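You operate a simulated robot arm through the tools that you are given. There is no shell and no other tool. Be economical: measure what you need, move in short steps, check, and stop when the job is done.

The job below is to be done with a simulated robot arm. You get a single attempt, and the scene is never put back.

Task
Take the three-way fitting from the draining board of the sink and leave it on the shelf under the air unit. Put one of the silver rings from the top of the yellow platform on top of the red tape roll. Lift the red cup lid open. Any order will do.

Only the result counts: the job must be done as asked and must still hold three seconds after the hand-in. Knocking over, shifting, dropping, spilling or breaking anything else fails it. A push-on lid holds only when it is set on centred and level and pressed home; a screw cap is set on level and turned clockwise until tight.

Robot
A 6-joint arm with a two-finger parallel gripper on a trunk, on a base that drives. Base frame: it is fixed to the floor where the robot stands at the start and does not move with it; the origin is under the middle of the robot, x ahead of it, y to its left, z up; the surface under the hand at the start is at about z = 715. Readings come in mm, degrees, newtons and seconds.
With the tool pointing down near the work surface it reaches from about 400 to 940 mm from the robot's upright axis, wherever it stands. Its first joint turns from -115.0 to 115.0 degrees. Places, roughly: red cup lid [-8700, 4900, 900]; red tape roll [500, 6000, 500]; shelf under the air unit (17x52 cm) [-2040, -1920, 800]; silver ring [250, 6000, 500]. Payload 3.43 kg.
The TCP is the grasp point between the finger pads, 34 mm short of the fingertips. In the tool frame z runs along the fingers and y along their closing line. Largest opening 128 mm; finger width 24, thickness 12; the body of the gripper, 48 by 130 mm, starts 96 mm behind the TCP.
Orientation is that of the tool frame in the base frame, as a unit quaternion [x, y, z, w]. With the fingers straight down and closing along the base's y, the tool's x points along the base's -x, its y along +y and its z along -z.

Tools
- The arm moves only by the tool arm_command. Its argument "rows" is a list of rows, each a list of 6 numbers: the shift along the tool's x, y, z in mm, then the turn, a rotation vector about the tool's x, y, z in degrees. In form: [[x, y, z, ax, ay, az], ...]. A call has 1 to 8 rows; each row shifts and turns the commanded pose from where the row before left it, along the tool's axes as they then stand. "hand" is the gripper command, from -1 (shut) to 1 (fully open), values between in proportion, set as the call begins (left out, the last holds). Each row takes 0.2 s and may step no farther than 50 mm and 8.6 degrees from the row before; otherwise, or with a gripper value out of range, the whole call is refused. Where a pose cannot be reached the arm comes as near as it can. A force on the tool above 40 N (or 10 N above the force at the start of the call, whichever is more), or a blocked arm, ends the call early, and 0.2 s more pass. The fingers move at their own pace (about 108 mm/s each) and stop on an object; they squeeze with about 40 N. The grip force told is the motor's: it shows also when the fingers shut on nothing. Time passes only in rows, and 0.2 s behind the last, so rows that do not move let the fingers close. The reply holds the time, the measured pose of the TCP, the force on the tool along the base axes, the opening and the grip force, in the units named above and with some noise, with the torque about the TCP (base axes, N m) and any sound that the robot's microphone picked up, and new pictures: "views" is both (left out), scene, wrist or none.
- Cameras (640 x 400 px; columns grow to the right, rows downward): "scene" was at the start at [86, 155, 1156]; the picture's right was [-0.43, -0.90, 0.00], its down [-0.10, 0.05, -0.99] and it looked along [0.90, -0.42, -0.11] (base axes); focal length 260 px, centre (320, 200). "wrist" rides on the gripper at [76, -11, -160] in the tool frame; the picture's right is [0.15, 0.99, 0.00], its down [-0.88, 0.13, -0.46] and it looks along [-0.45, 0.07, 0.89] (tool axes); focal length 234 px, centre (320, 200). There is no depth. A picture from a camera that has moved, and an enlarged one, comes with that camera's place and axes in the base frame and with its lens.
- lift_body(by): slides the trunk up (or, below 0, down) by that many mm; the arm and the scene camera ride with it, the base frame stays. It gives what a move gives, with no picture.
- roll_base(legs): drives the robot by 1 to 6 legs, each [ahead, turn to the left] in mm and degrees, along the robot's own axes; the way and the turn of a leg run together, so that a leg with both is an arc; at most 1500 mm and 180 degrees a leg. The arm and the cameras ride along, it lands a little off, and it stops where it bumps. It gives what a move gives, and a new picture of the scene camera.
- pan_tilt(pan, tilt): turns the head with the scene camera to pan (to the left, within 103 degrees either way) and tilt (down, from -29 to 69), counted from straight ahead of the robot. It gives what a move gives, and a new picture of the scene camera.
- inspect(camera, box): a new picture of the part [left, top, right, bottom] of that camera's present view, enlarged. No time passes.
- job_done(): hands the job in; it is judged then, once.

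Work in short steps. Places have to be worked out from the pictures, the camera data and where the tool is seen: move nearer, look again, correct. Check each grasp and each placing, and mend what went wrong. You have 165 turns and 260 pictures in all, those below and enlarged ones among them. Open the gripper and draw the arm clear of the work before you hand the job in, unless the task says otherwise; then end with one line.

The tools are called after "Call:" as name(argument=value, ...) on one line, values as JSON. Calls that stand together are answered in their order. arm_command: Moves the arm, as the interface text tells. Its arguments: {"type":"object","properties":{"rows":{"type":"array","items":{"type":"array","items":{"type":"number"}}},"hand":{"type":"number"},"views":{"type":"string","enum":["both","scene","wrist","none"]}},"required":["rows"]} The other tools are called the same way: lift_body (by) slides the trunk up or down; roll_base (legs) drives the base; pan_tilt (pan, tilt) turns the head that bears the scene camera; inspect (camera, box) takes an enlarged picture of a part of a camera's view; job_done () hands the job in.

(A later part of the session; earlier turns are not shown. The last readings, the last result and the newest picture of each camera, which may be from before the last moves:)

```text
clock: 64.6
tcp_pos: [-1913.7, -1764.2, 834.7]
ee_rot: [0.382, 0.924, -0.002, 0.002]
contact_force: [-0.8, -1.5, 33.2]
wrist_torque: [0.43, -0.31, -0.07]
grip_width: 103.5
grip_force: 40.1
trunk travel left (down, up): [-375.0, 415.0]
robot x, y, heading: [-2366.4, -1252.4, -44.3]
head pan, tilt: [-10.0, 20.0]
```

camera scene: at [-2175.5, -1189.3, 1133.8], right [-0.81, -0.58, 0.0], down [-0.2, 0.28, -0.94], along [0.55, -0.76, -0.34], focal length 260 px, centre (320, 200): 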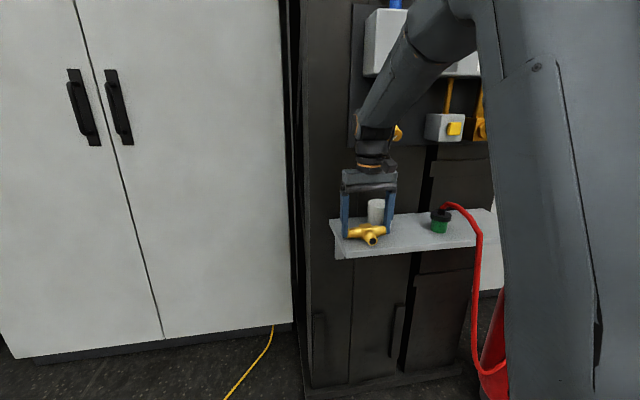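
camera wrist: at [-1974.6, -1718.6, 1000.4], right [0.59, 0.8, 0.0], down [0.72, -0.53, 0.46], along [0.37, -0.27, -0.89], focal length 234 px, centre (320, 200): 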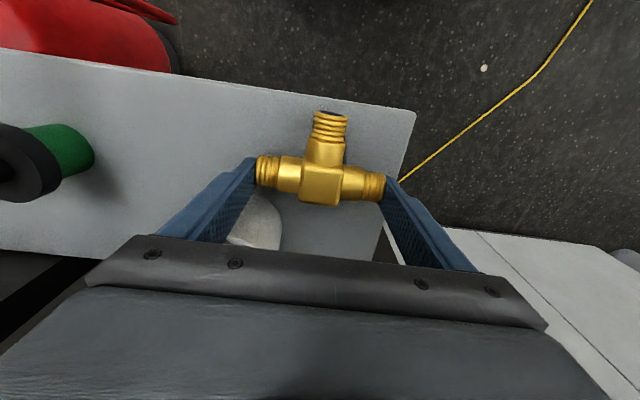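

Contact at TCP z≈834.7. Ease off 1.5 mm and open.

Call:
arm_command(rows=[[0, 0, -1.5, 0, 0, 0], [0, 0, 0, 0, 0, 0]], views="none")

Call:
arm_command(rows=[[0, 0, 0, 0, 0, 0], [0, 0, 0, 0, 0, 0]], hand=1)

Call:
inspect(camera="scene", box=[320, 180, 420, 270])

```text
clock: 65.2
tcp_pos: [-1911.7, -1763.8, 833.9]
ee_rot: [0.382, 0.924, -0.002, 0.002]
contact_force: [5.4, -8.8, 27.3]
wrist_torque: [0.05, -0.69, -0.31]
grip_width: 103.5
grip_force: 40.1
trunk travel left (down, up): [-375.0, 415.0]
robot x, y, heading: [-2366.3, -1253.5, -44.5]
head pan, tilt: [-10.0, 20.0]
```

```text
clock: 65.8
tcp_pos: [-1913.0, -1764.4, 833.0]
ee_rot: [0.381, 0.924, -0.001, 0.001]
contact_force: [-15.4, -22.8, 27.6]
wrist_torque: [0.77, -0.56, -0.07]
grip_width: 112.7
grip_force: 0.1
trunk travel left (down, up): [-375.0, 415.0]
robot x, y, heading: [-2366.8, -1252.0, -44.5]
head pan, tilt: [-10.0, 20.0]
camera scene: at [-2176.7, -1189.7, 1134.1], right [-0.81, -0.58, 0.0], down [-0.2, 0.28, -0.94], along [0.55, -0.76, -0.34], focal length 260 px, centre (320, 200)
camera wrist: at [-1975.3, -1718.3, 994.4], right [0.59, 0.8, 0.0], down [0.72, -0.53, 0.46], along [0.37, -0.27, -0.89], focal length 234 px, centre (320, 200)
```

scene: 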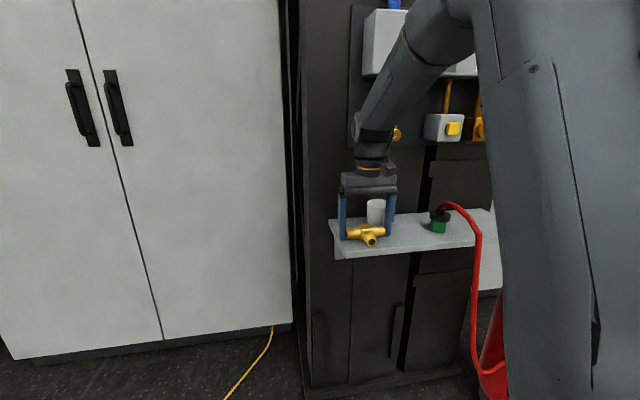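
wrist: 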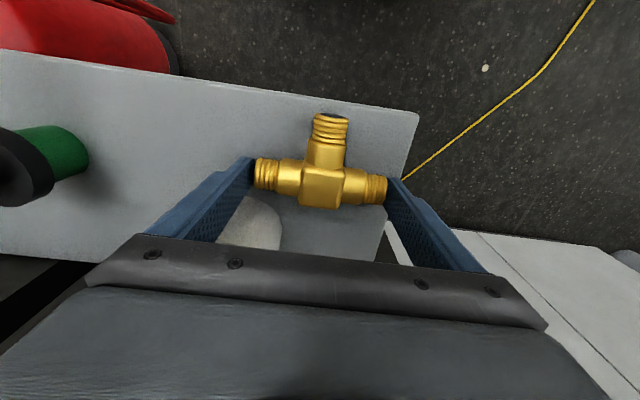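

```text
4.44 times, centred on (370, 225) of scene
camera zoom: at [-2176.7, -1189.7, 1134.1], right [-0.81, -0.58, 0.0], down [-0.2, 0.28, -0.94], along [0.55, -0.76, -0.34], focal length 1157 px, centre (98, 89)
```

zoom: 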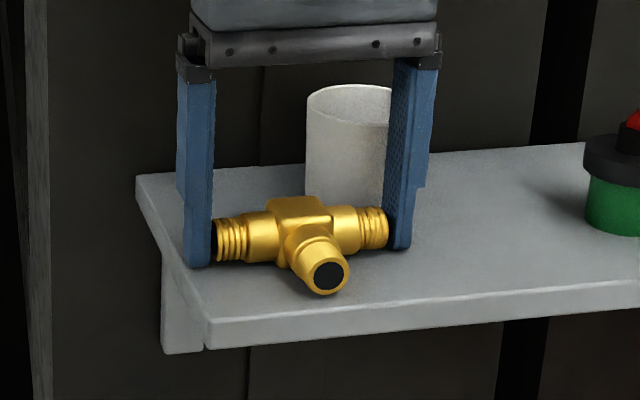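

Released, but the tips still press on the shelf. Lift a few mm, let the fingers open, then rise.

Call:
arm_command(rows=[[0, 0, -3, 0, 0, 0], [0, 0, 0, 0, 0, 0], [0, 0, 0, 0, 0, 0]], hand=1)

Call:
inspect(camera="scene", box=[320, 180, 420, 270])

```text
clock: 66.6
tcp_pos: [-1912.7, -1763.5, 835.6]
ee_rot: [0.382, 0.924, 0.0, -0.001]
contact_force: [-0.2, 0.4, 0.1]
wrist_torque: [-0.02, 0.03, 0.0]
grip_width: 128.0
grip_force: 0.1
trunk travel left (down, up): [-375.0, 415.0]
robot x, y, heading: [-2373.0, -1248.4, -44.0]
head pan, tilt: [-10.0, 20.0]
camera scene: at [-2175.6, -1189.3, 1133.8], right [-0.81, -0.58, 0.0], down [-0.2, 0.28, -0.94], along [0.55, -0.76, -0.34], focal length 260 px, centre (320, 200)
camera wrist: at [-1974.9, -1718.2, 996.1], right [0.59, 0.8, 0.0], down [0.72, -0.53, 0.45], along [0.36, -0.27, -0.89], focal length 234 px, centre (320, 200)
```

scene: 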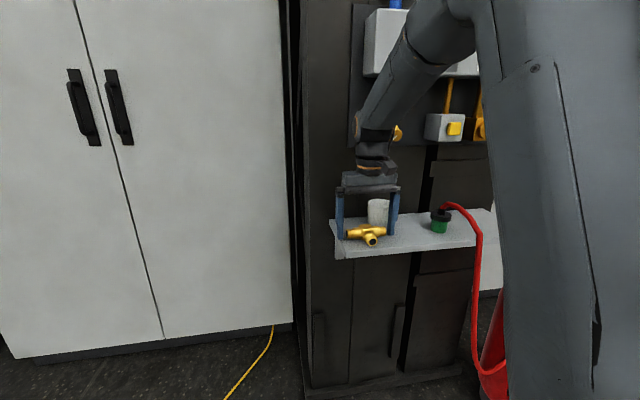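
wrist: 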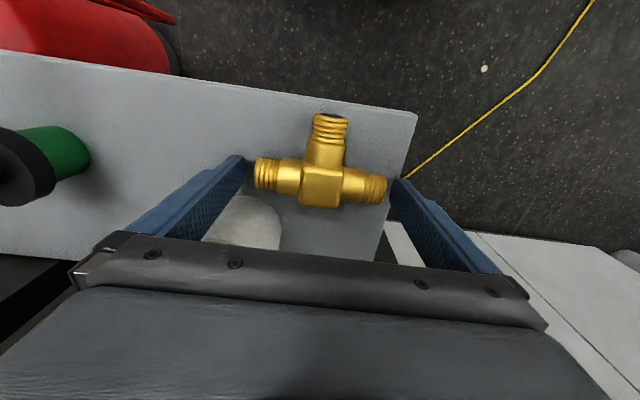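

```text
4.44 times, centred on (370, 225) of scene
camera zoom: at [-2175.6, -1189.3, 1133.8], right [-0.81, -0.58, 0.0], down [-0.2, 0.28, -0.94], along [0.55, -0.76, -0.34], focal length 1157 px, centre (98, 89)
```

zoom: 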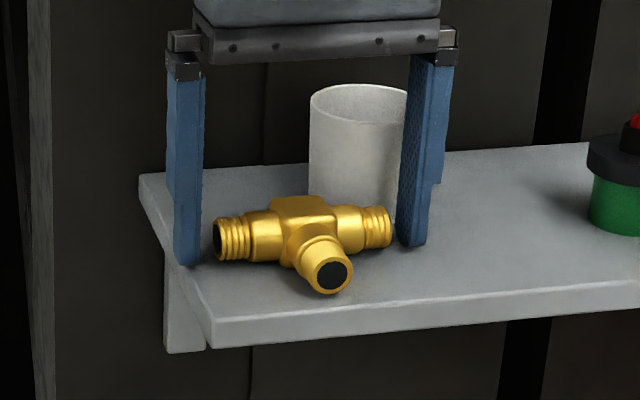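

Fitting rests on the shelf, cup untouched. Raise and draw back.

Call:
arm_command(rows=[[0, 0, -30, 0, 0, 0], [0, 0, -30, 0, 0, 0], [20, 0, -20, 0, 0, 0], [45, 0, -15, 0, 0, 0], [45, 0, -15, 0, 0, 0], [45, 0, -15, 0, 0, 0], [45, 0, -15, 0, 0, 0], [40, 0, 0, 0, 0, 0]], views="scene")

Call:
arm_command(rows=[[0, 0, -40, 0, 0, 0], [0, 0, -40, 0, 0, 0], [0, 0, -40, 0, 0, 0], [0, 0, 0, 0, 0, 0]], views="none")

Call:
inspect(camera="scene", box=[290, 140, 550, 300])

```text
clock: 68.4
tcp_pos: [-2082.4, -1592.8, 977.4]
ee_rot: [0.382, 0.924, 0.0, -0.001]
contact_force: [0.8, -1.1, 0.4]
wrist_torque: [0.04, 0.02, -0.02]
grip_width: 127.9
grip_force: 0.0
trunk travel left (down, up): [-375.0, 415.0]
robot x, y, heading: [-2367.5, -1248.7, -44.6]
head pan, tilt: [-10.0, 20.0]
camera scene: at [-2175.3, -1189.6, 1133.8], right [-0.81, -0.58, 0.0], down [-0.2, 0.28, -0.94], along [0.55, -0.76, -0.34], focal length 260 px, centre (320, 200)
```

scene: 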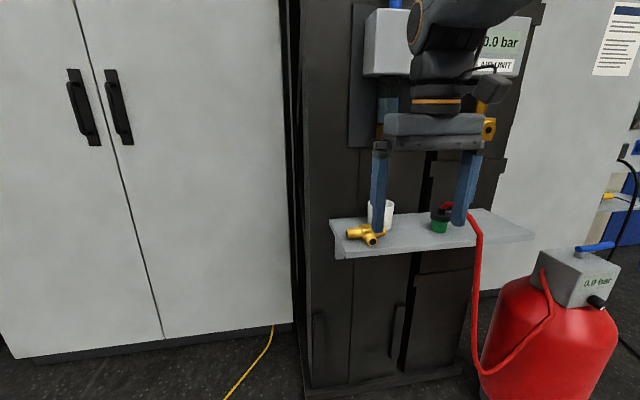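

```text
clock: 69.4
tcp_pos: [-2082.8, -1593.0, 1097.9]
ee_rot: [0.382, 0.924, 0.0, -0.001]
contact_force: [0.8, 0.0, 0.1]
wrist_torque: [-0.02, 0.0, -0.01]
grip_width: 128.1
grip_force: 0.1
trunk travel left (down, up): [-375.0, 415.0]
robot x, y, heading: [-2369.2, -1251.3, -44.4]
head pan, tilt: [-10.0, 20.0]
```

```text
2.46 times, centred on (420, 220) of scene
camera zoom: at [-2175.7, -1189.2, 1133.8], right [-0.81, -0.58, 0.0], down [-0.2, 0.28, -0.94], along [0.55, -0.76, -0.34], focal length 641 px, centre (74, 151)
```

zoom: 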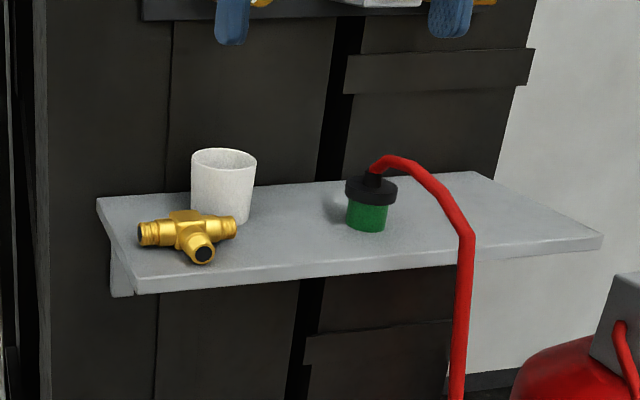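

Task one is done. Now head for the yellow platform at (250–500, 6000): drive back past the sink, then turn north and look.

Call:
roll_base(legs=[[0, 86.6], [1500, 0], [1500, 0], [200, 0], [0, 34]])

Call:
pan_tilt(pan=0, tilt=10)

```text
clock: 90.2
tcp_pos: [91.4, 1321.2, 1096.1]
ee_rot: [-0.625, 0.781, 0.0, 0.001]
contact_force: [-1.4, 0.4, 0.4]
wrist_torque: [0.01, 0.02, 0.03]
grip_width: 128.1
grip_force: 0.1
trunk travel left (down, up): [-375.0, 415.0]
robot x, y, heading: [-46.4, 896.2, 78.1]
head pan, tilt: [-10.0, 20.0]
camera scene: at [-199.8, 1024.6, 1133.8], right [0.93, -0.38, 0.0], down [-0.13, -0.32, -0.94], along [0.35, 0.87, -0.34], focal length 260 px, centre (320, 200)
```

scene: 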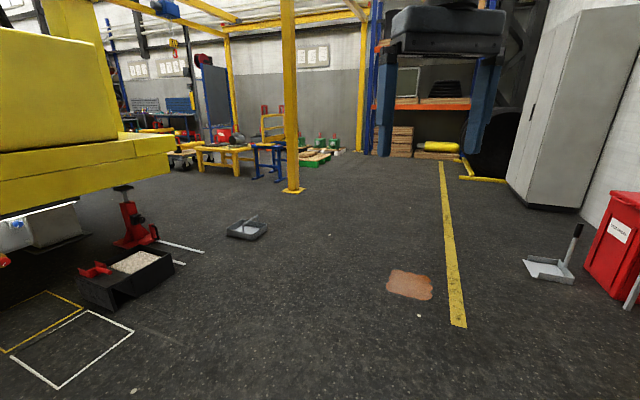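

```text
clock: 90.9
tcp_pos: [92.6, 1320.6, 1097.5]
ee_rot: [-0.625, 0.781, -0.001, 0.001]
contact_force: [0.3, 0.0, -0.7]
wrist_torque: [-0.02, 0.02, -0.04]
grip_width: 128.3
grip_force: 0.1
trunk travel left (down, up): [-375.0, 415.0]
robot x, y, heading: [-44.0, 896.6, 77.9]
head pan, tilt: [0.0, 10.0]
camera scene: at [-215.3, 1029.2, 1150.1], right [0.98, -0.21, 0.0], down [-0.04, -0.17, -0.98], along [0.21, 0.96, -0.17], focal length 260 px, centre (320, 200)
```

scene: 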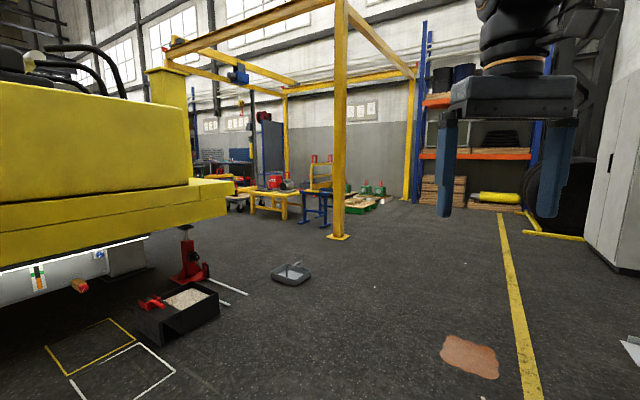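

Zoom in on the yellow and blue tables.

Call:
inspect(camera="scene", box=[190, 140, 350, 240])

```text
4.00 times, centred on (270, 190) of scene
camera zoom: at [-215.3, 1029.2, 1150.1], right [0.98, -0.21, 0.0], down [-0.04, -0.17, -0.98], along [0.21, 0.96, -0.17], focal length 1042 px, centre (520, 240)
```

zoom: 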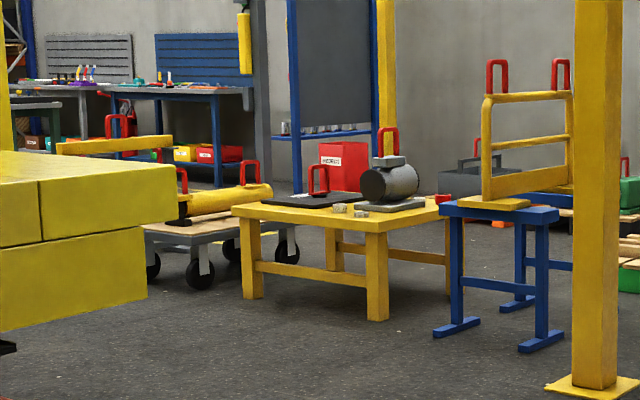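

The yellow table (corner towards me) carries rings at its front-left edge and the red tape roll on its right corner; a blue stand is to the right. I'll drive past the floor tray and left of the post for a nearer look.

Call:
roll_base(legs=[[0, -2.9], [1300, 0], [1190, 0], [0, 30], [900, 0]])

Call:
inspect(camera="scene", box=[120, 100, 480, 325])

```text
clock: 109.3
tcp_pos: [339.6, 4615.5, 1097.1]
ee_rot: [0.786, -0.618, 0.0, -0.002]
contact_force: [-0.7, 0.2, 0.3]
wrist_torque: [0.0, -0.01, -0.04]
grip_width: 127.8
grip_force: 0.0
trunk travel left (down, up): [-375.0, 415.0]
robot x, y, heading: [402.4, 4175.5, 104.2]
head pan, tilt: [0.0, 10.0]
camera scene: at [192.9, 4218.6, 1150.1], right [0.97, 0.24, 0.0], down [0.04, -0.17, -0.98], along [-0.24, 0.95, -0.17], focal length 260 px, centre (320, 200)
```

scene: 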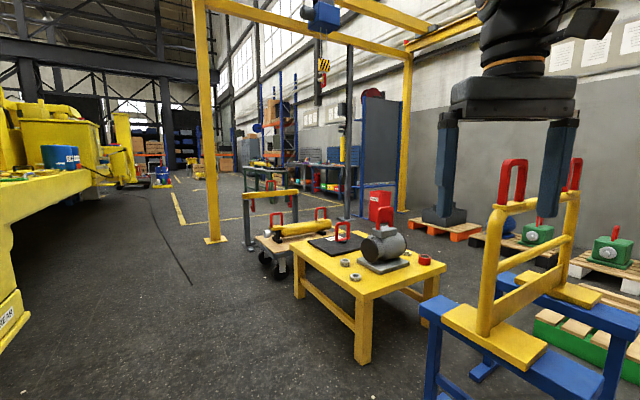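

```text
1.78 times, centred on (300, 212) of scene
camera zoom: at [192.9, 4218.6, 1150.1], right [0.97, 0.24, 0.0], down [0.04, -0.17, -0.98], along [-0.24, 0.95, -0.17], focal length 463 px, centre (356, 178)
```

zoom: 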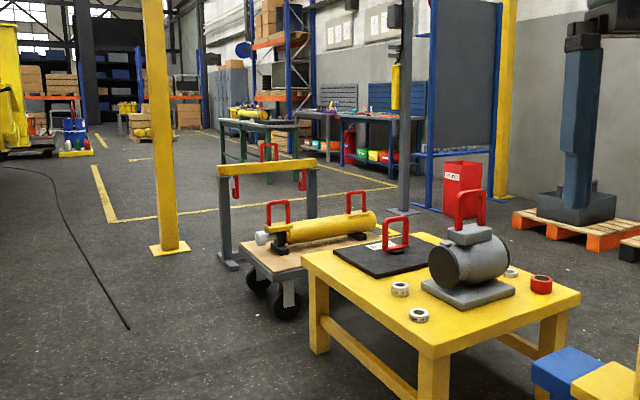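

Let me look closer at the table top.

Call:
inspect(camera="scene", box=[290, 195, 450, 310])

```text
3.48 times, centred on (370, 252) of scene
camera zoom: at [192.9, 4218.6, 1150.1], right [0.97, 0.24, 0.0], down [0.04, -0.17, -0.98], along [-0.24, 0.95, -0.17], focal length 906 px, centre (146, 17)
```

zoom: 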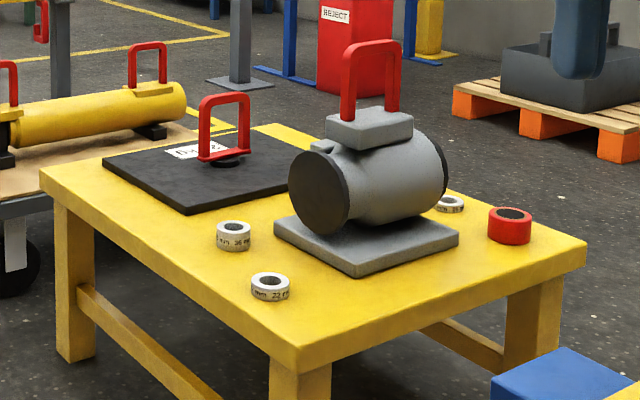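

Table top z≈396; ring A ≈(40,5709), red roll ≈(482,6079). I'll approach the near corner from the south, stopping short to check clearances.

Call:
roll_base(legs=[[0, 1.5], [830, 0], [0, -15.7]])

Call:
pan_tilt(pan=-15, tilt=50)

```text
clock: 114.9
tcp_pos: [168.0, 5428.4, 1095.6]
ee_rot: [0.746, -0.666, 0.0, -0.001]
contact_force: [0.1, 0.5, 0.7]
wrist_torque: [-0.01, -0.01, -0.04]
grip_width: 128.1
grip_force: 0.0
trunk travel left (down, up): [-375.0, 415.0]
robot x, y, heading: [160.6, 4979.0, 97.5]
head pan, tilt: [0.0, 10.0]
stopped in leg 3: the robot was blocked; the commanded pose is now the measured one
camera scene: at [-44.8, 5047.5, 1150.1], right [0.99, 0.13, 0.0], down [0.02, -0.17, -0.98], along [-0.13, 0.98, -0.17], focal length 260 px, centre (320, 200)
```

scene: 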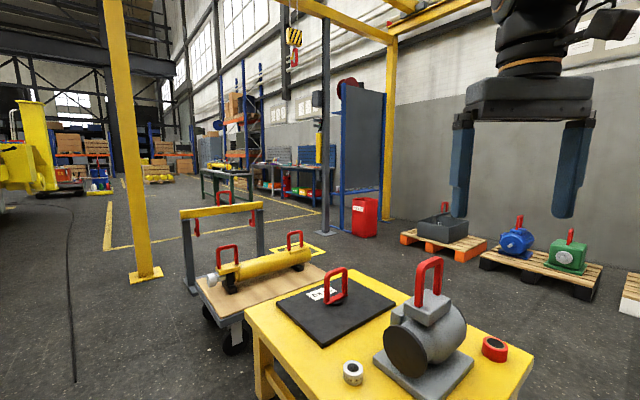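

```text
clock: 116.0
tcp_pos: [167.3, 5429.0, 1096.3]
ee_rot: [0.746, -0.666, 0.001, -0.001]
contact_force: [0.5, -0.5, -0.1]
wrist_torque: [0.0, 0.02, 0.02]
grip_width: 128.0
grip_force: 0.1
trunk travel left (down, up): [-375.0, 415.0]
robot x, y, heading: [157.0, 4978.2, 97.7]
head pan, tilt: [-15.0, 50.0]
camera scene: at [-22.6, 5031.7, 1088.3], right [0.99, -0.13, 0.0], down [-0.1, -0.76, -0.64], along [0.08, 0.64, -0.77], focal length 260 px, centre (320, 200)
```

scene: 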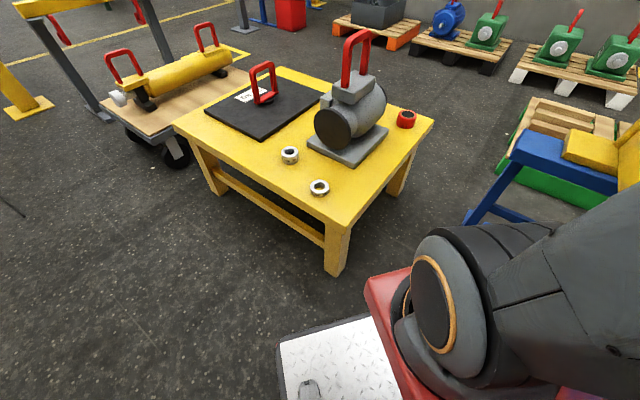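

The turn was blocked – probably the base corner touched the blue stand's foot. I look to the right.

Call:
pan_tilt(pan=-60, tilt=35)

Call:
pan_tilt(pan=-100, tilt=30)

```text
clock: 117.1
tcp_pos: [167.4, 5427.4, 1096.6]
ee_rot: [0.746, -0.666, 0.0, 0.0]
contact_force: [-0.4, 0.1, -0.5]
wrist_torque: [-0.01, -0.04, -0.03]
grip_width: 127.9
grip_force: 0.0
trunk travel left (down, up): [-375.0, 415.0]
robot x, y, heading: [161.0, 4979.1, 97.2]
head pan, tilt: [-60.0, 35.0]
camera scene: at [37.2, 5009.0, 1110.0], right [0.61, -0.79, 0.0], down [-0.46, -0.35, -0.82], along [0.65, 0.5, -0.57], focal length 260 px, centre (320, 200)
```

scene: 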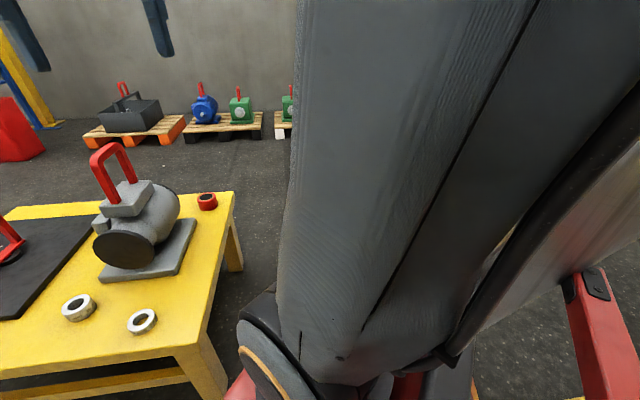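

```text
clock: 118.1
tcp_pos: [167.6, 5428.6, 1096.0]
ee_rot: [0.746, -0.666, 0.001, 0.0]
contact_force: [0.2, 0.2, -0.3]
wrist_torque: [0.0, 0.02, 0.02]
grip_width: 127.8
grip_force: 0.0
trunk travel left (down, up): [-375.0, 415.0]
robot x, y, heading: [158.3, 4981.1, 97.5]
head pan, tilt: [-100.0, 30.0]
camera scene: at [57.7, 4951.5, 1117.8], right [-0.04, -1.0, 0.0], down [-0.5, 0.02, -0.87], along [0.87, -0.04, -0.5], focal length 260 px, centre (320, 200)
```

scene: 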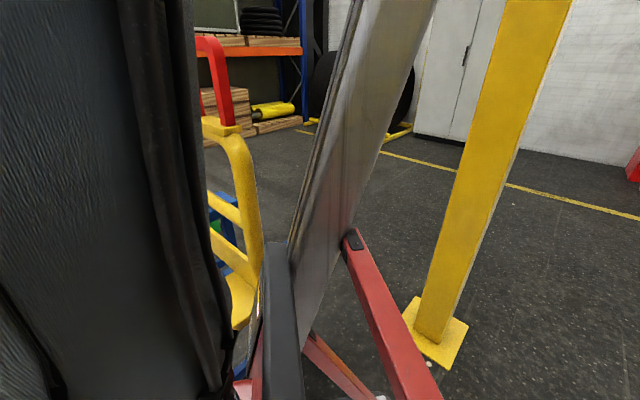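

The stand is just off the base's right-front corner. I back off, then re-approach at heading ~107°, further left, so both ring A and the roll are reachable (roll with a tilted tool).

Call:
roll_base(legs=[[-100, 0], [0, 9.5], [260, 0]])

Call:
pan_tilt(pan=-25, tilt=40)

Call:
inspect(camera="scene", box=[150, 60, 420, 260])

```text
clock: 119.5
tcp_pos: [198.6, 5346.1, 1096.0]
ee_rot: [0.729, -0.685, 0.002, 0.0]
contact_force: [0.1, 0.6, -1.1]
wrist_torque: [0.02, -0.07, 0.0]
grip_width: 127.7
grip_force: 0.1
trunk travel left (down, up): [-375.0, 415.0]
robot x, y, heading: [171.1, 4895.0, 100.8]
head pan, tilt: [-100.0, 30.0]
stopped in leg 2: the robot was blocked; the commanded pose is now the measured one
camera scene: at [69.4, 4864.4, 1117.8], right [0.01, -1.0, 0.0], down [-0.5, -0.01, -0.87], along [0.87, 0.01, -0.5], focal length 260 px, centre (320, 200)
```

scene: 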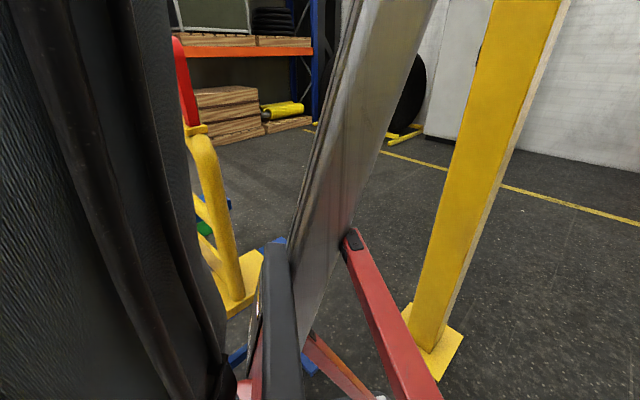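

```text
clock: 121.0
tcp_pos: [197.9, 5346.3, 1095.3]
ee_rot: [0.729, -0.684, 0.001, 0.0]
contact_force: [-0.1, -0.3, -0.4]
wrist_torque: [0.02, 0.01, 0.01]
grip_width: 127.7
grip_force: 0.1
trunk travel left (down, up): [-375.0, 415.0]
robot x, y, heading: [170.8, 4899.2, 100.5]
head pan, tilt: [-25.0, 40.0]
camera scene: at [0.2, 4945.6, 1102.4], right [0.97, -0.25, 0.0], down [-0.16, -0.62, -0.77], along [0.19, 0.74, -0.64], focal length 260 px, centre (320, 200)
```

scene: 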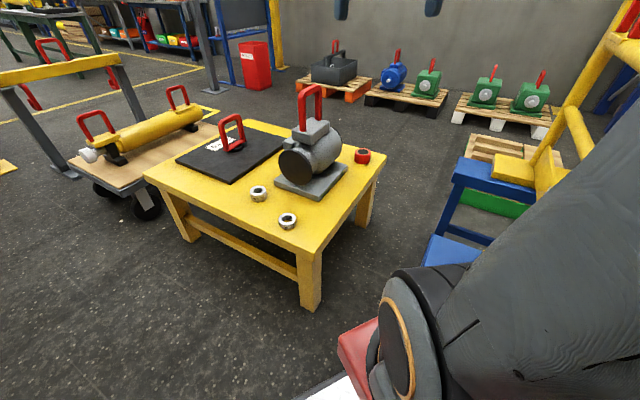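

```text
2.00 times, centred on (285, 160) of scene
camera zoom: at [0.2, 4945.6, 1102.4], right [0.97, -0.25, 0.0], down [-0.16, -0.62, -0.77], along [0.19, 0.74, -0.64], focal length 521 px, centre (390, 280)
```

zoom: 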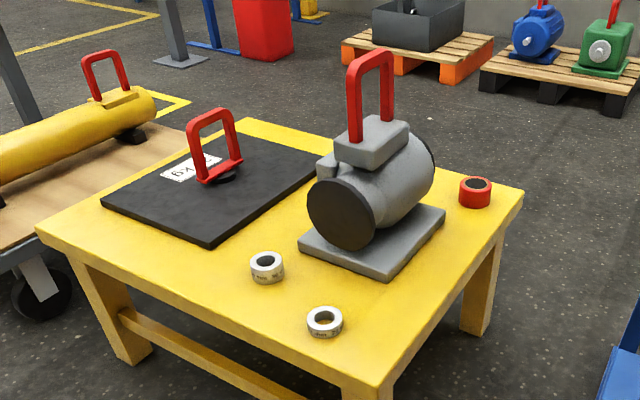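

Blocked again after 3° of left turn, so something else touches. Look left/rear and right/rear low.

Call:
pan_tilt(pan=103, tilt=45)

Call:
pan_tilt(pan=-103, tilt=60)

```text
clock: 123.1
tcp_pos: [198.8, 5346.8, 1095.5]
ee_rot: [0.729, -0.684, 0.001, 0.0]
contact_force: [0.1, -0.2, 0.7]
wrist_torque: [-0.02, 0.0, -0.02]
grip_width: 127.8
grip_force: 0.0
trunk travel left (down, up): [-375.0, 415.0]
robot x, y, heading: [169.5, 4897.9, 100.6]
head pan, tilt: [103.0, 45.0]
camera scene: at [-95.4, 4830.7, 1095.2], right [-0.4, 0.92, 0.0], down [0.65, 0.28, -0.71], along [-0.65, -0.28, -0.71], focal length 260 px, centre (320, 200)
```

scene: 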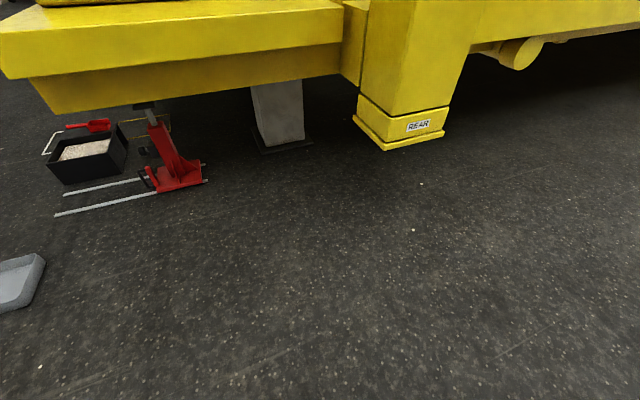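

```text
clock: 126.1
tcp_pos: [198.6, 5346.2, 1095.9]
ee_rot: [0.73, -0.684, 0.002, -0.001]
contact_force: [0.0, 0.6, 0.1]
wrist_torque: [0.0, 0.0, -0.01]
grip_width: 127.8
grip_force: 0.1
trunk travel left (down, up): [-375.0, 415.0]
robot x, y, heading: [170.1, 4899.0, 100.6]
head pan, tilt: [-103.0, 60.0]
camera scene: at [45.7, 4860.6, 1075.7], right [-0.04, -1.0, 0.0], down [-0.87, 0.03, -0.5], along [0.5, -0.02, -0.87], focal length 260 px, centre (320, 200)
```

scene: 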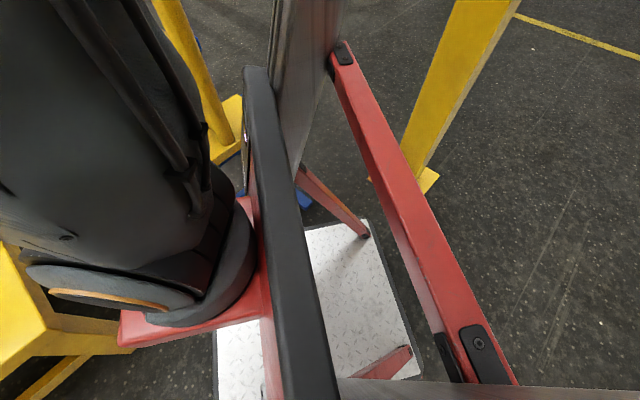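

I'll back further away (clear of post and stand) and then try the left turn again.

Call:
roll_base(legs=[[-200, 0], [0, 15]])

Call:
pan_tilt(pan=-60, tilt=15)

```text
clock: 128.6
tcp_pos: [121.5, 5138.1, 1096.2]
ee_rot: [0.811, -0.585, 0.001, 0.0]
contact_force: [0.0, -0.1, -0.1]
wrist_torque: [-0.01, -0.04, -0.01]
grip_width: 127.8
grip_force: 0.1
trunk travel left (down, up): [-375.0, 415.0]
robot x, y, heading: [206.4, 4700.8, 115.1]
head pan, tilt: [-103.0, 60.0]
camera scene: at [96.2, 4629.7, 1075.7], right [0.21, -0.98, 0.0], down [-0.85, -0.18, -0.5], along [0.49, 0.11, -0.87], focal length 260 px, centre (320, 200)
```

scene: 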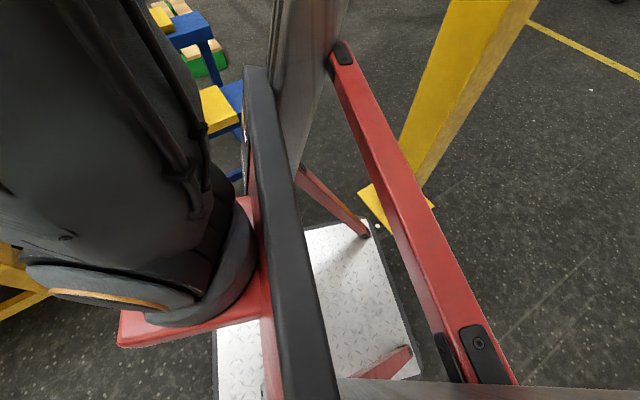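

```text
clock: 129.7
tcp_pos: [121.5, 5138.3, 1094.9]
ee_rot: [0.81, -0.586, 0.0, 0.0]
contact_force: [0.4, -1.2, 0.6]
wrist_torque: [-0.05, 0.04, 0.03]
grip_width: 128.1
grip_force: 0.0
trunk travel left (down, up): [-375.0, 415.0]
robot x, y, heading: [207.6, 4699.7, 115.3]
head pan, tilt: [-60.0, 15.0]
camera scene: at [84.3, 4692.2, 1141.9], right [0.82, -0.57, 0.0], down [-0.15, -0.21, -0.97], along [0.55, 0.79, -0.26], focal length 260 px, centre (320, 200)
```

scene: 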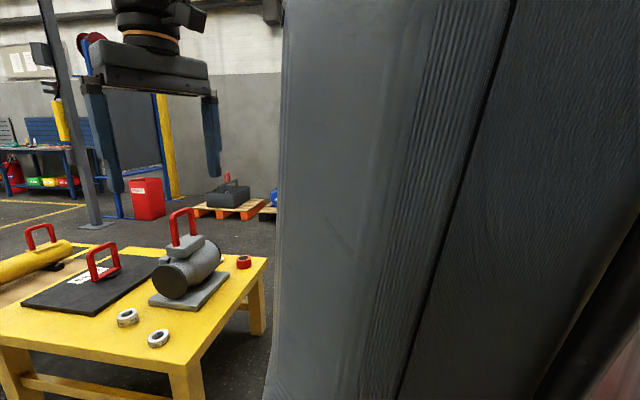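

Clear now. I sidestep to the left before approaching the table corner again, staying well away from the stand.

Call:
roll_base(legs=[[0, 25], [200, 0], [0, -47], [300, 0]])

Call:
pan_tilt(pan=-25, tilt=45)

```text
clock: 136.3
tcp_pos: [120.4, 5568.5, 1095.6]
ee_rot: [-0.683, 0.73, -0.001, -0.001]
contact_force: [-1.5, -0.4, 0.1]
wrist_torque: [0.0, 0.01, 0.03]
grip_width: 128.0
grip_force: 0.0
trunk travel left (down, up): [-375.0, 415.0]
robot x, y, heading: [34.2, 5127.3, 93.2]
head pan, tilt: [-60.0, 15.0]
camera scene: at [-81.0, 5168.7, 1142.0], right [0.55, -0.84, 0.0], down [-0.22, -0.14, -0.97], along [0.81, 0.53, -0.26], focal length 260 px, centre (320, 200)
```

scene: 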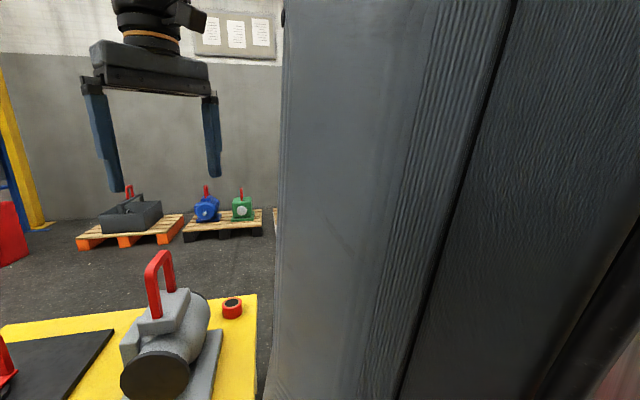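

```text
clock: 137.4
tcp_pos: [120.8, 5568.0, 1095.6]
ee_rot: [-0.684, 0.729, -0.002, -0.001]
contact_force: [1.0, 0.3, -0.6]
wrist_torque: [0.02, -0.01, 0.02]
grip_width: 128.2
grip_force: 0.2
trunk travel left (down, up): [-375.0, 415.0]
robot x, y, heading: [33.3, 5126.0, 93.2]
head pan, tilt: [-25.0, 45.0]
camera scene: at [-128.9, 5193.0, 1095.2], right [0.93, -0.37, 0.0], down [-0.26, -0.66, -0.71], along [0.26, 0.66, -0.71], focal length 260 px, centre (320, 200)
```

scene: 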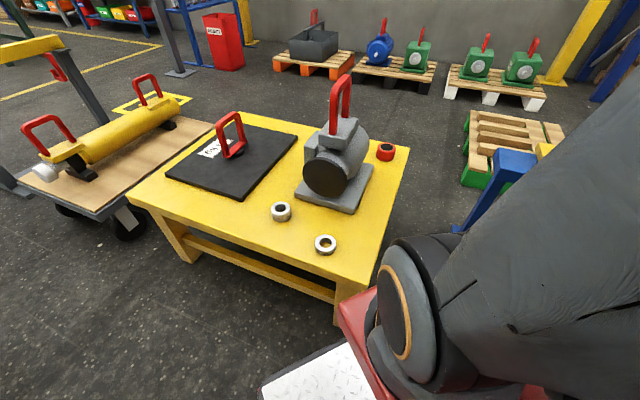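

Triangulating with the earlier view: table top z≈448, ring A ≈(51,5604), red roll ≈(459,5931), i.e. 911 mm from the axis. Lower the trunk and bring the hand over ring A.

Call:
lift_body(by=-300)

Call:
arm_command(rows=[[0, 35, 35, 0, 0, 0], [0, 34, 35, 0, 0, 0], [0, 0, 40, 0, 0, 0], [0, 0, 30, 0, 0, 0], [0, 0, 0, 0, 0, 0]])

```text
clock: 140.4
tcp_pos: [117.0, 5636.6, 796.9]
ee_rot: [-0.683, 0.73, -0.002, -0.002]
contact_force: [0.2, -0.2, 0.0]
wrist_torque: [-0.01, 0.0, -0.04]
grip_width: 128.0
grip_force: 0.1
trunk travel left (down, up): [-75.0, 715.0]
robot x, y, heading: [38.9, 5129.1, 93.7]
head pan, tilt: [-25.0, 45.0]
```

```text
clock: 141.6
tcp_pos: [51.8, 5652.9, 657.5]
ee_rot: [-0.684, 0.73, -0.002, -0.003]
contact_force: [-0.5, 0.0, 0.3]
wrist_torque: [0.0, 0.02, -0.02]
grip_width: 127.9
grip_force: 0.0
out of reach, approached as far as the arm can: row 1, 2
trunk travel left (down, up): [-75.0, 715.0]
robot x, y, heading: [35.2, 5128.7, 93.3]
head pan, tilt: [-25.0, 45.0]
camera scene: at [-133.8, 5276.3, 795.2], right [0.93, -0.37, 0.0], down [-0.26, -0.66, -0.71], along [0.26, 0.66, -0.71], focal length 260 px, centre (320, 200)
camera wrist: at [56.3, 5577.1, 818.2], right [-1.0, -0.08, 0.0], down [-0.07, 0.89, 0.45], along [-0.04, 0.45, -0.89], focal length 234 px, centre (320, 200)
```

scene: 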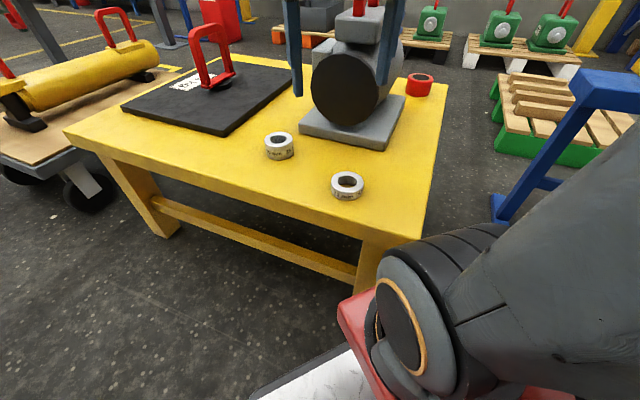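
wrist: 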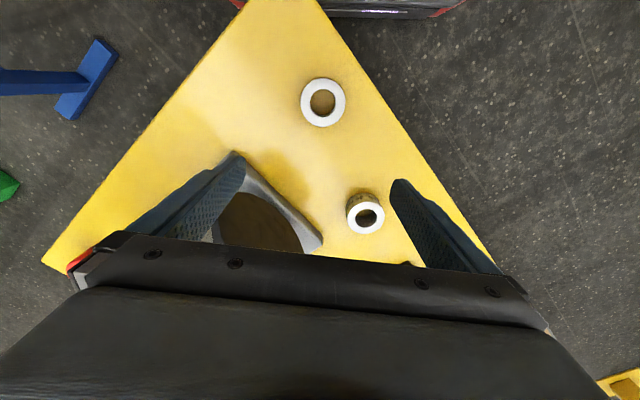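

Lowering also shifted the arm forward ~80 mm (slanted lift) – good for reach. Ring B at about (-36,5767) is now the handier one. Move above it with a partial opening.

Call:
arm_command(rows=[[-36, 32, 0, 0, 0, 0], [-36, 32, 0, 0, 0, 0], [-36, 31, 0, 0, 0, 0], [0, 0, 40, 0, 0, 0], [0, 0, 40, 0, 0, 0], [0, 0, 0, 0, 0, 0]], hand=0.45)

Call:
inspect(camera="wrist", box=[220, 100, 420, 240])

Call:
inspect(camera="scene", box=[180, 40, 400, 220])

```text
clock: 143.0
tcp_pos: [-37.9, 5764.6, 576.4]
ee_rot: [-0.684, 0.73, -0.003, -0.001]
contact_force: [0.0, -0.1, -0.1]
wrist_torque: [0.01, 0.04, 0.0]
grip_width: 92.7
grip_force: 0.1
trunk travel left (down, up): [-75.0, 715.0]
robot x, y, heading: [34.9, 5130.0, 93.5]
head pan, tilt: [-25.0, 45.0]
camera scene: at [-133.9, 5276.3, 795.2], right [0.93, -0.37, 0.0], down [-0.26, -0.66, -0.71], along [0.26, 0.66, -0.71], focal length 260 px, centre (320, 200)
camera wrist: at [-32.2, 5688.5, 736.5], right [-1.0, -0.08, 0.0], down [-0.07, 0.89, 0.45], along [-0.04, 0.45, -0.89], focal length 234 px, centre (320, 200)
```

scene: 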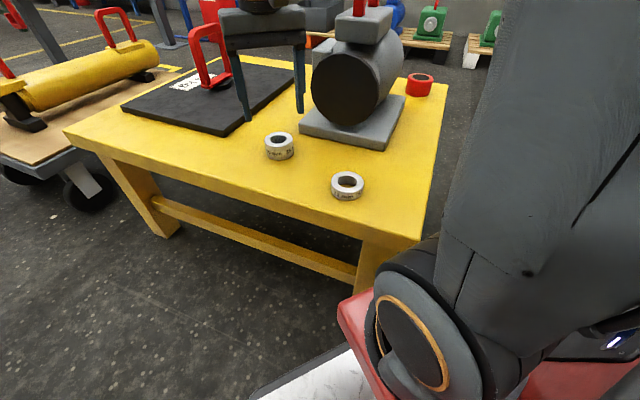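
wrist: 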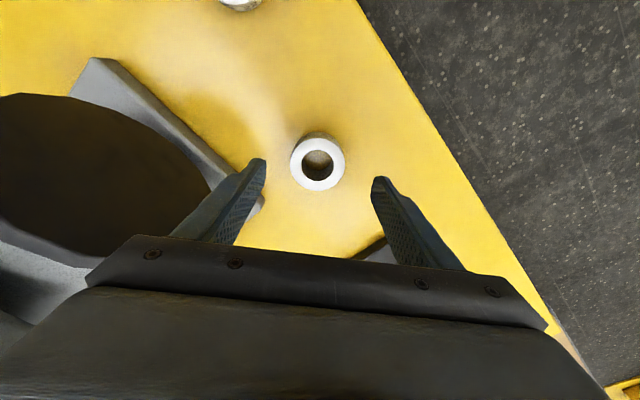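

```text
2.86 times, centred on (320, 170) of wrist
camera zoom: at [-32.2, 5688.5, 736.5], right [-1.0, -0.08, 0.0], down [-0.07, 0.89, 0.45], along [-0.04, 0.45, -0.89], focal length 669 px, centre (320, 286)
```

zoom: 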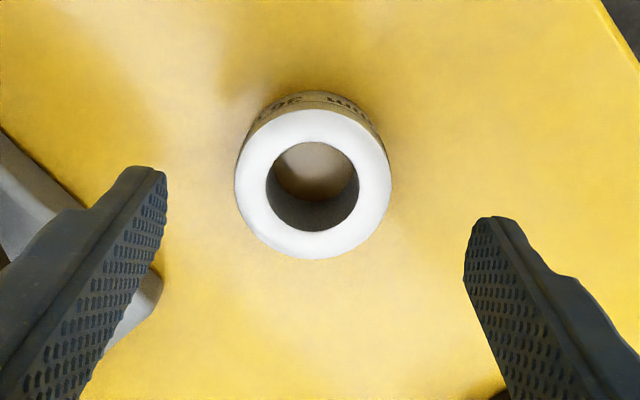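

```text
2.22 times, centred on (290, 130) of scene
camera zoom: at [-133.9, 5276.3, 795.2], right [0.93, -0.37, 0.0], down [-0.26, -0.66, -0.71], along [0.26, 0.66, -0.71], focal length 579 px, centre (387, 356)
```

zoom: 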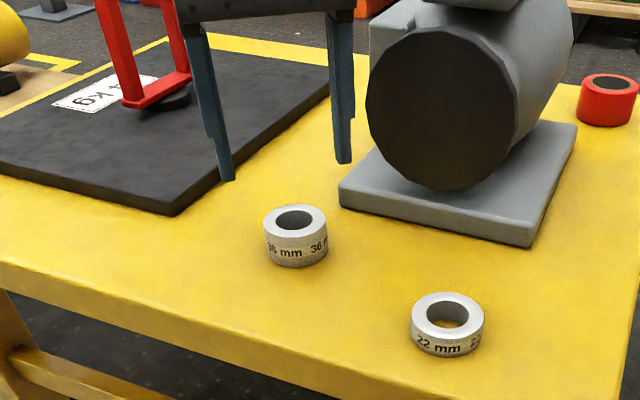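

Ring B centered laterally, 7 mm ahead. Correct and descend toward the table.

Call:
arm_command(rows=[[-7.5, -0.5, 35, 0, 0, 0], [0, 0, 35, 0, 0, 0], [0, 0, 10, 0, 0, 0], [0, 0, 0, 0, 0, 0]])

Call:
inspect(camera="scene", box=[200, 60, 360, 190])

```text
clock: 144.0
tcp_pos: [-36.1, 5772.4, 494.5]
ee_rot: [-0.684, 0.729, -0.002, -0.002]
contact_force: [-0.3, 0.7, 0.6]
wrist_torque: [-0.02, 0.01, -0.02]
grip_width: 92.7
grip_force: 0.1
trunk travel left (down, up): [-75.0, 715.0]
robot x, y, heading: [33.9, 5131.3, 93.3]
head pan, tilt: [-25.0, 45.0]
camera scene: at [-133.9, 5276.3, 795.2], right [0.93, -0.37, 0.0], down [-0.26, -0.66, -0.71], along [0.26, 0.66, -0.71], focal length 260 px, centre (320, 200)
camera wrist: at [-31.1, 5696.2, 656.2], right [-1.0, -0.08, 0.0], down [-0.07, 0.89, 0.45], along [-0.04, 0.45, -0.89], focal length 234 px, centre (320, 200)
```

scene: 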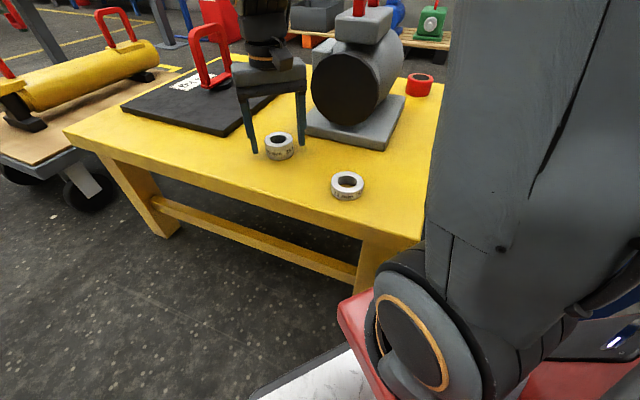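
wrist: 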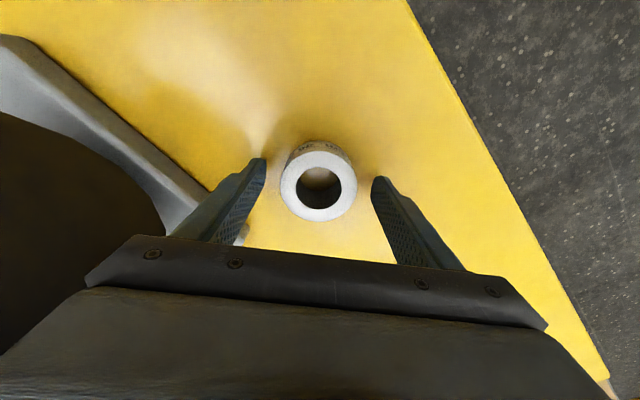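

```text
3.08 times, centred on (280, 125) of scene
camera zoom: at [-133.9, 5276.3, 795.2], right [0.93, -0.37, 0.0], down [-0.26, -0.66, -0.71], along [0.26, 0.66, -0.71], focal length 801 px, centre (443, 431)
```

zoom: 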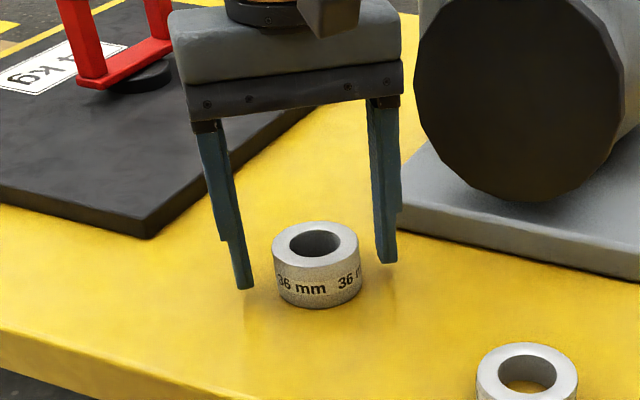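

Tips are about 10 mm above the table beside the ring – ideal for later placing. Close.

Call:
arm_command(rows=[[0, 0, 3, 0, 0, 0], [0, 0, 0, 0, 0, 0], [0, 0, 0, 0, 0, 0]], hand=-1)

Call:
inspect(camera="scene", box=[200, 60, 360, 190])

```text
clock: 144.8
tcp_pos: [-35.9, 5773.1, 493.3]
ee_rot: [-0.684, 0.729, -0.001, -0.001]
contact_force: [1.6, -3.9, 21.7]
wrist_torque: [-0.3, -0.27, -0.24]
grip_width: 61.0
grip_force: 40.9
trunk travel left (down, up): [-75.0, 715.0]
robot x, y, heading: [35.7, 5126.9, 92.9]
head pan, tilt: [-25.0, 45.0]
camera scene: at [-133.7, 5275.8, 795.4], right [0.93, -0.37, 0.0], down [-0.26, -0.66, -0.71], along [0.26, 0.66, -0.71], focal length 260 px, centre (320, 200)
camera wrist: at [-30.7, 5696.1, 654.3], right [-1.0, -0.08, 0.0], down [-0.07, 0.89, 0.45], along [-0.04, 0.45, -0.89], focal length 234 px, centre (320, 200)
```

scene: 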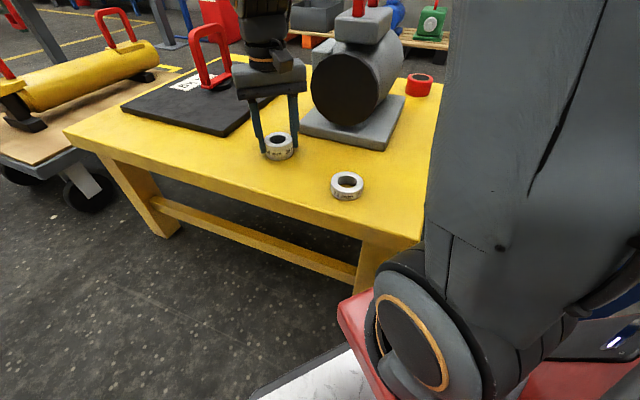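
wrist: 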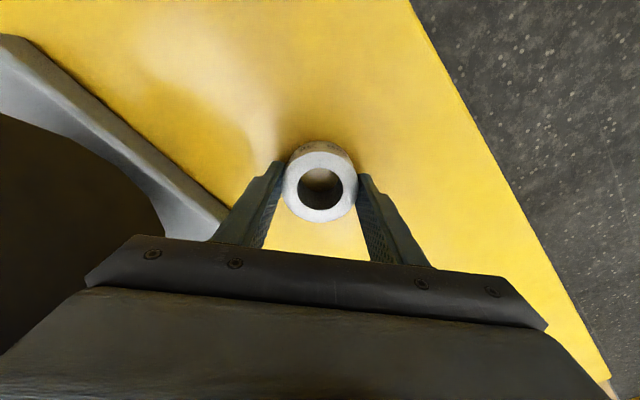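

```text
3.08 times, centred on (280, 125) of scene
camera zoom: at [-133.7, 5275.8, 795.4], right [0.93, -0.37, 0.0], down [-0.26, -0.66, -0.71], along [0.26, 0.66, -0.71], focal length 801 px, centre (443, 431)
```

zoom: 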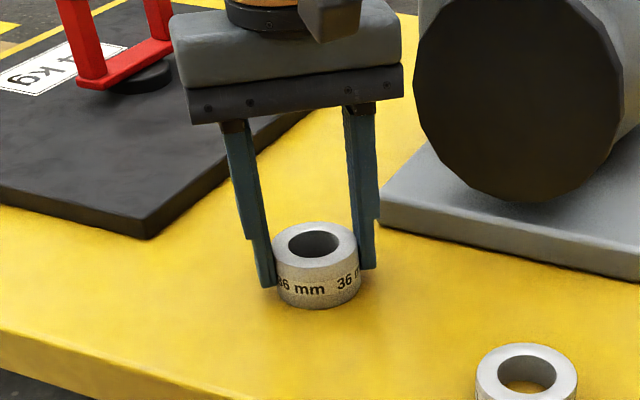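

Ring held (61 mm). Lift, then bring it around the south side of the drum.

Call:
arm_command(rows=[[0, 0, -15, 0, 0, 0], [0, 0, -45, 0, 0, 0], [0, 0, -45, 0, 0, 0], [0, 0, -45, 0, 0, 0], [28.5, -36, 0, 0, 0, 0], [28.5, -36, 0, 0, 0, 0], [28.5, -36, 0, 0, 0, 0], [28.5, -36, 0, 0, 0, 0]])

```text
clock: 146.6
tcp_pos: [101.1, 5651.0, 644.6]
ee_rot: [-0.684, 0.73, -0.001, -0.002]
contact_force: [-0.2, 0.0, -5.5]
wrist_torque: [0.0, 0.02, 0.04]
grip_width: 60.7
grip_force: 39.7
trunk travel left (down, up): [-75.0, 715.0]
robot x, y, heading: [33.4, 5127.6, 93.3]
head pan, tilt: [-25.0, 45.0]
camera scene: at [-133.9, 5276.4, 795.1], right [0.93, -0.37, 0.0], down [-0.26, -0.66, -0.71], along [0.26, 0.66, -0.71], focal length 260 px, centre (320, 200)
camera wrist: at [106.7, 5575.3, 805.8], right [-1.0, -0.08, 0.0], down [-0.07, 0.89, 0.45], along [-0.04, 0.45, -0.89], focal length 234 px, centre (320, 200)
```

scene: 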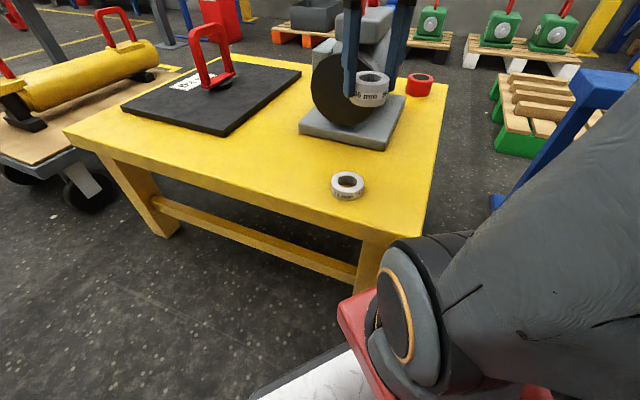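
wrist: 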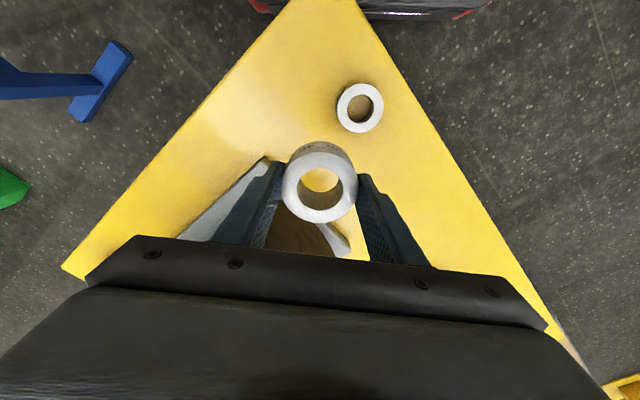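

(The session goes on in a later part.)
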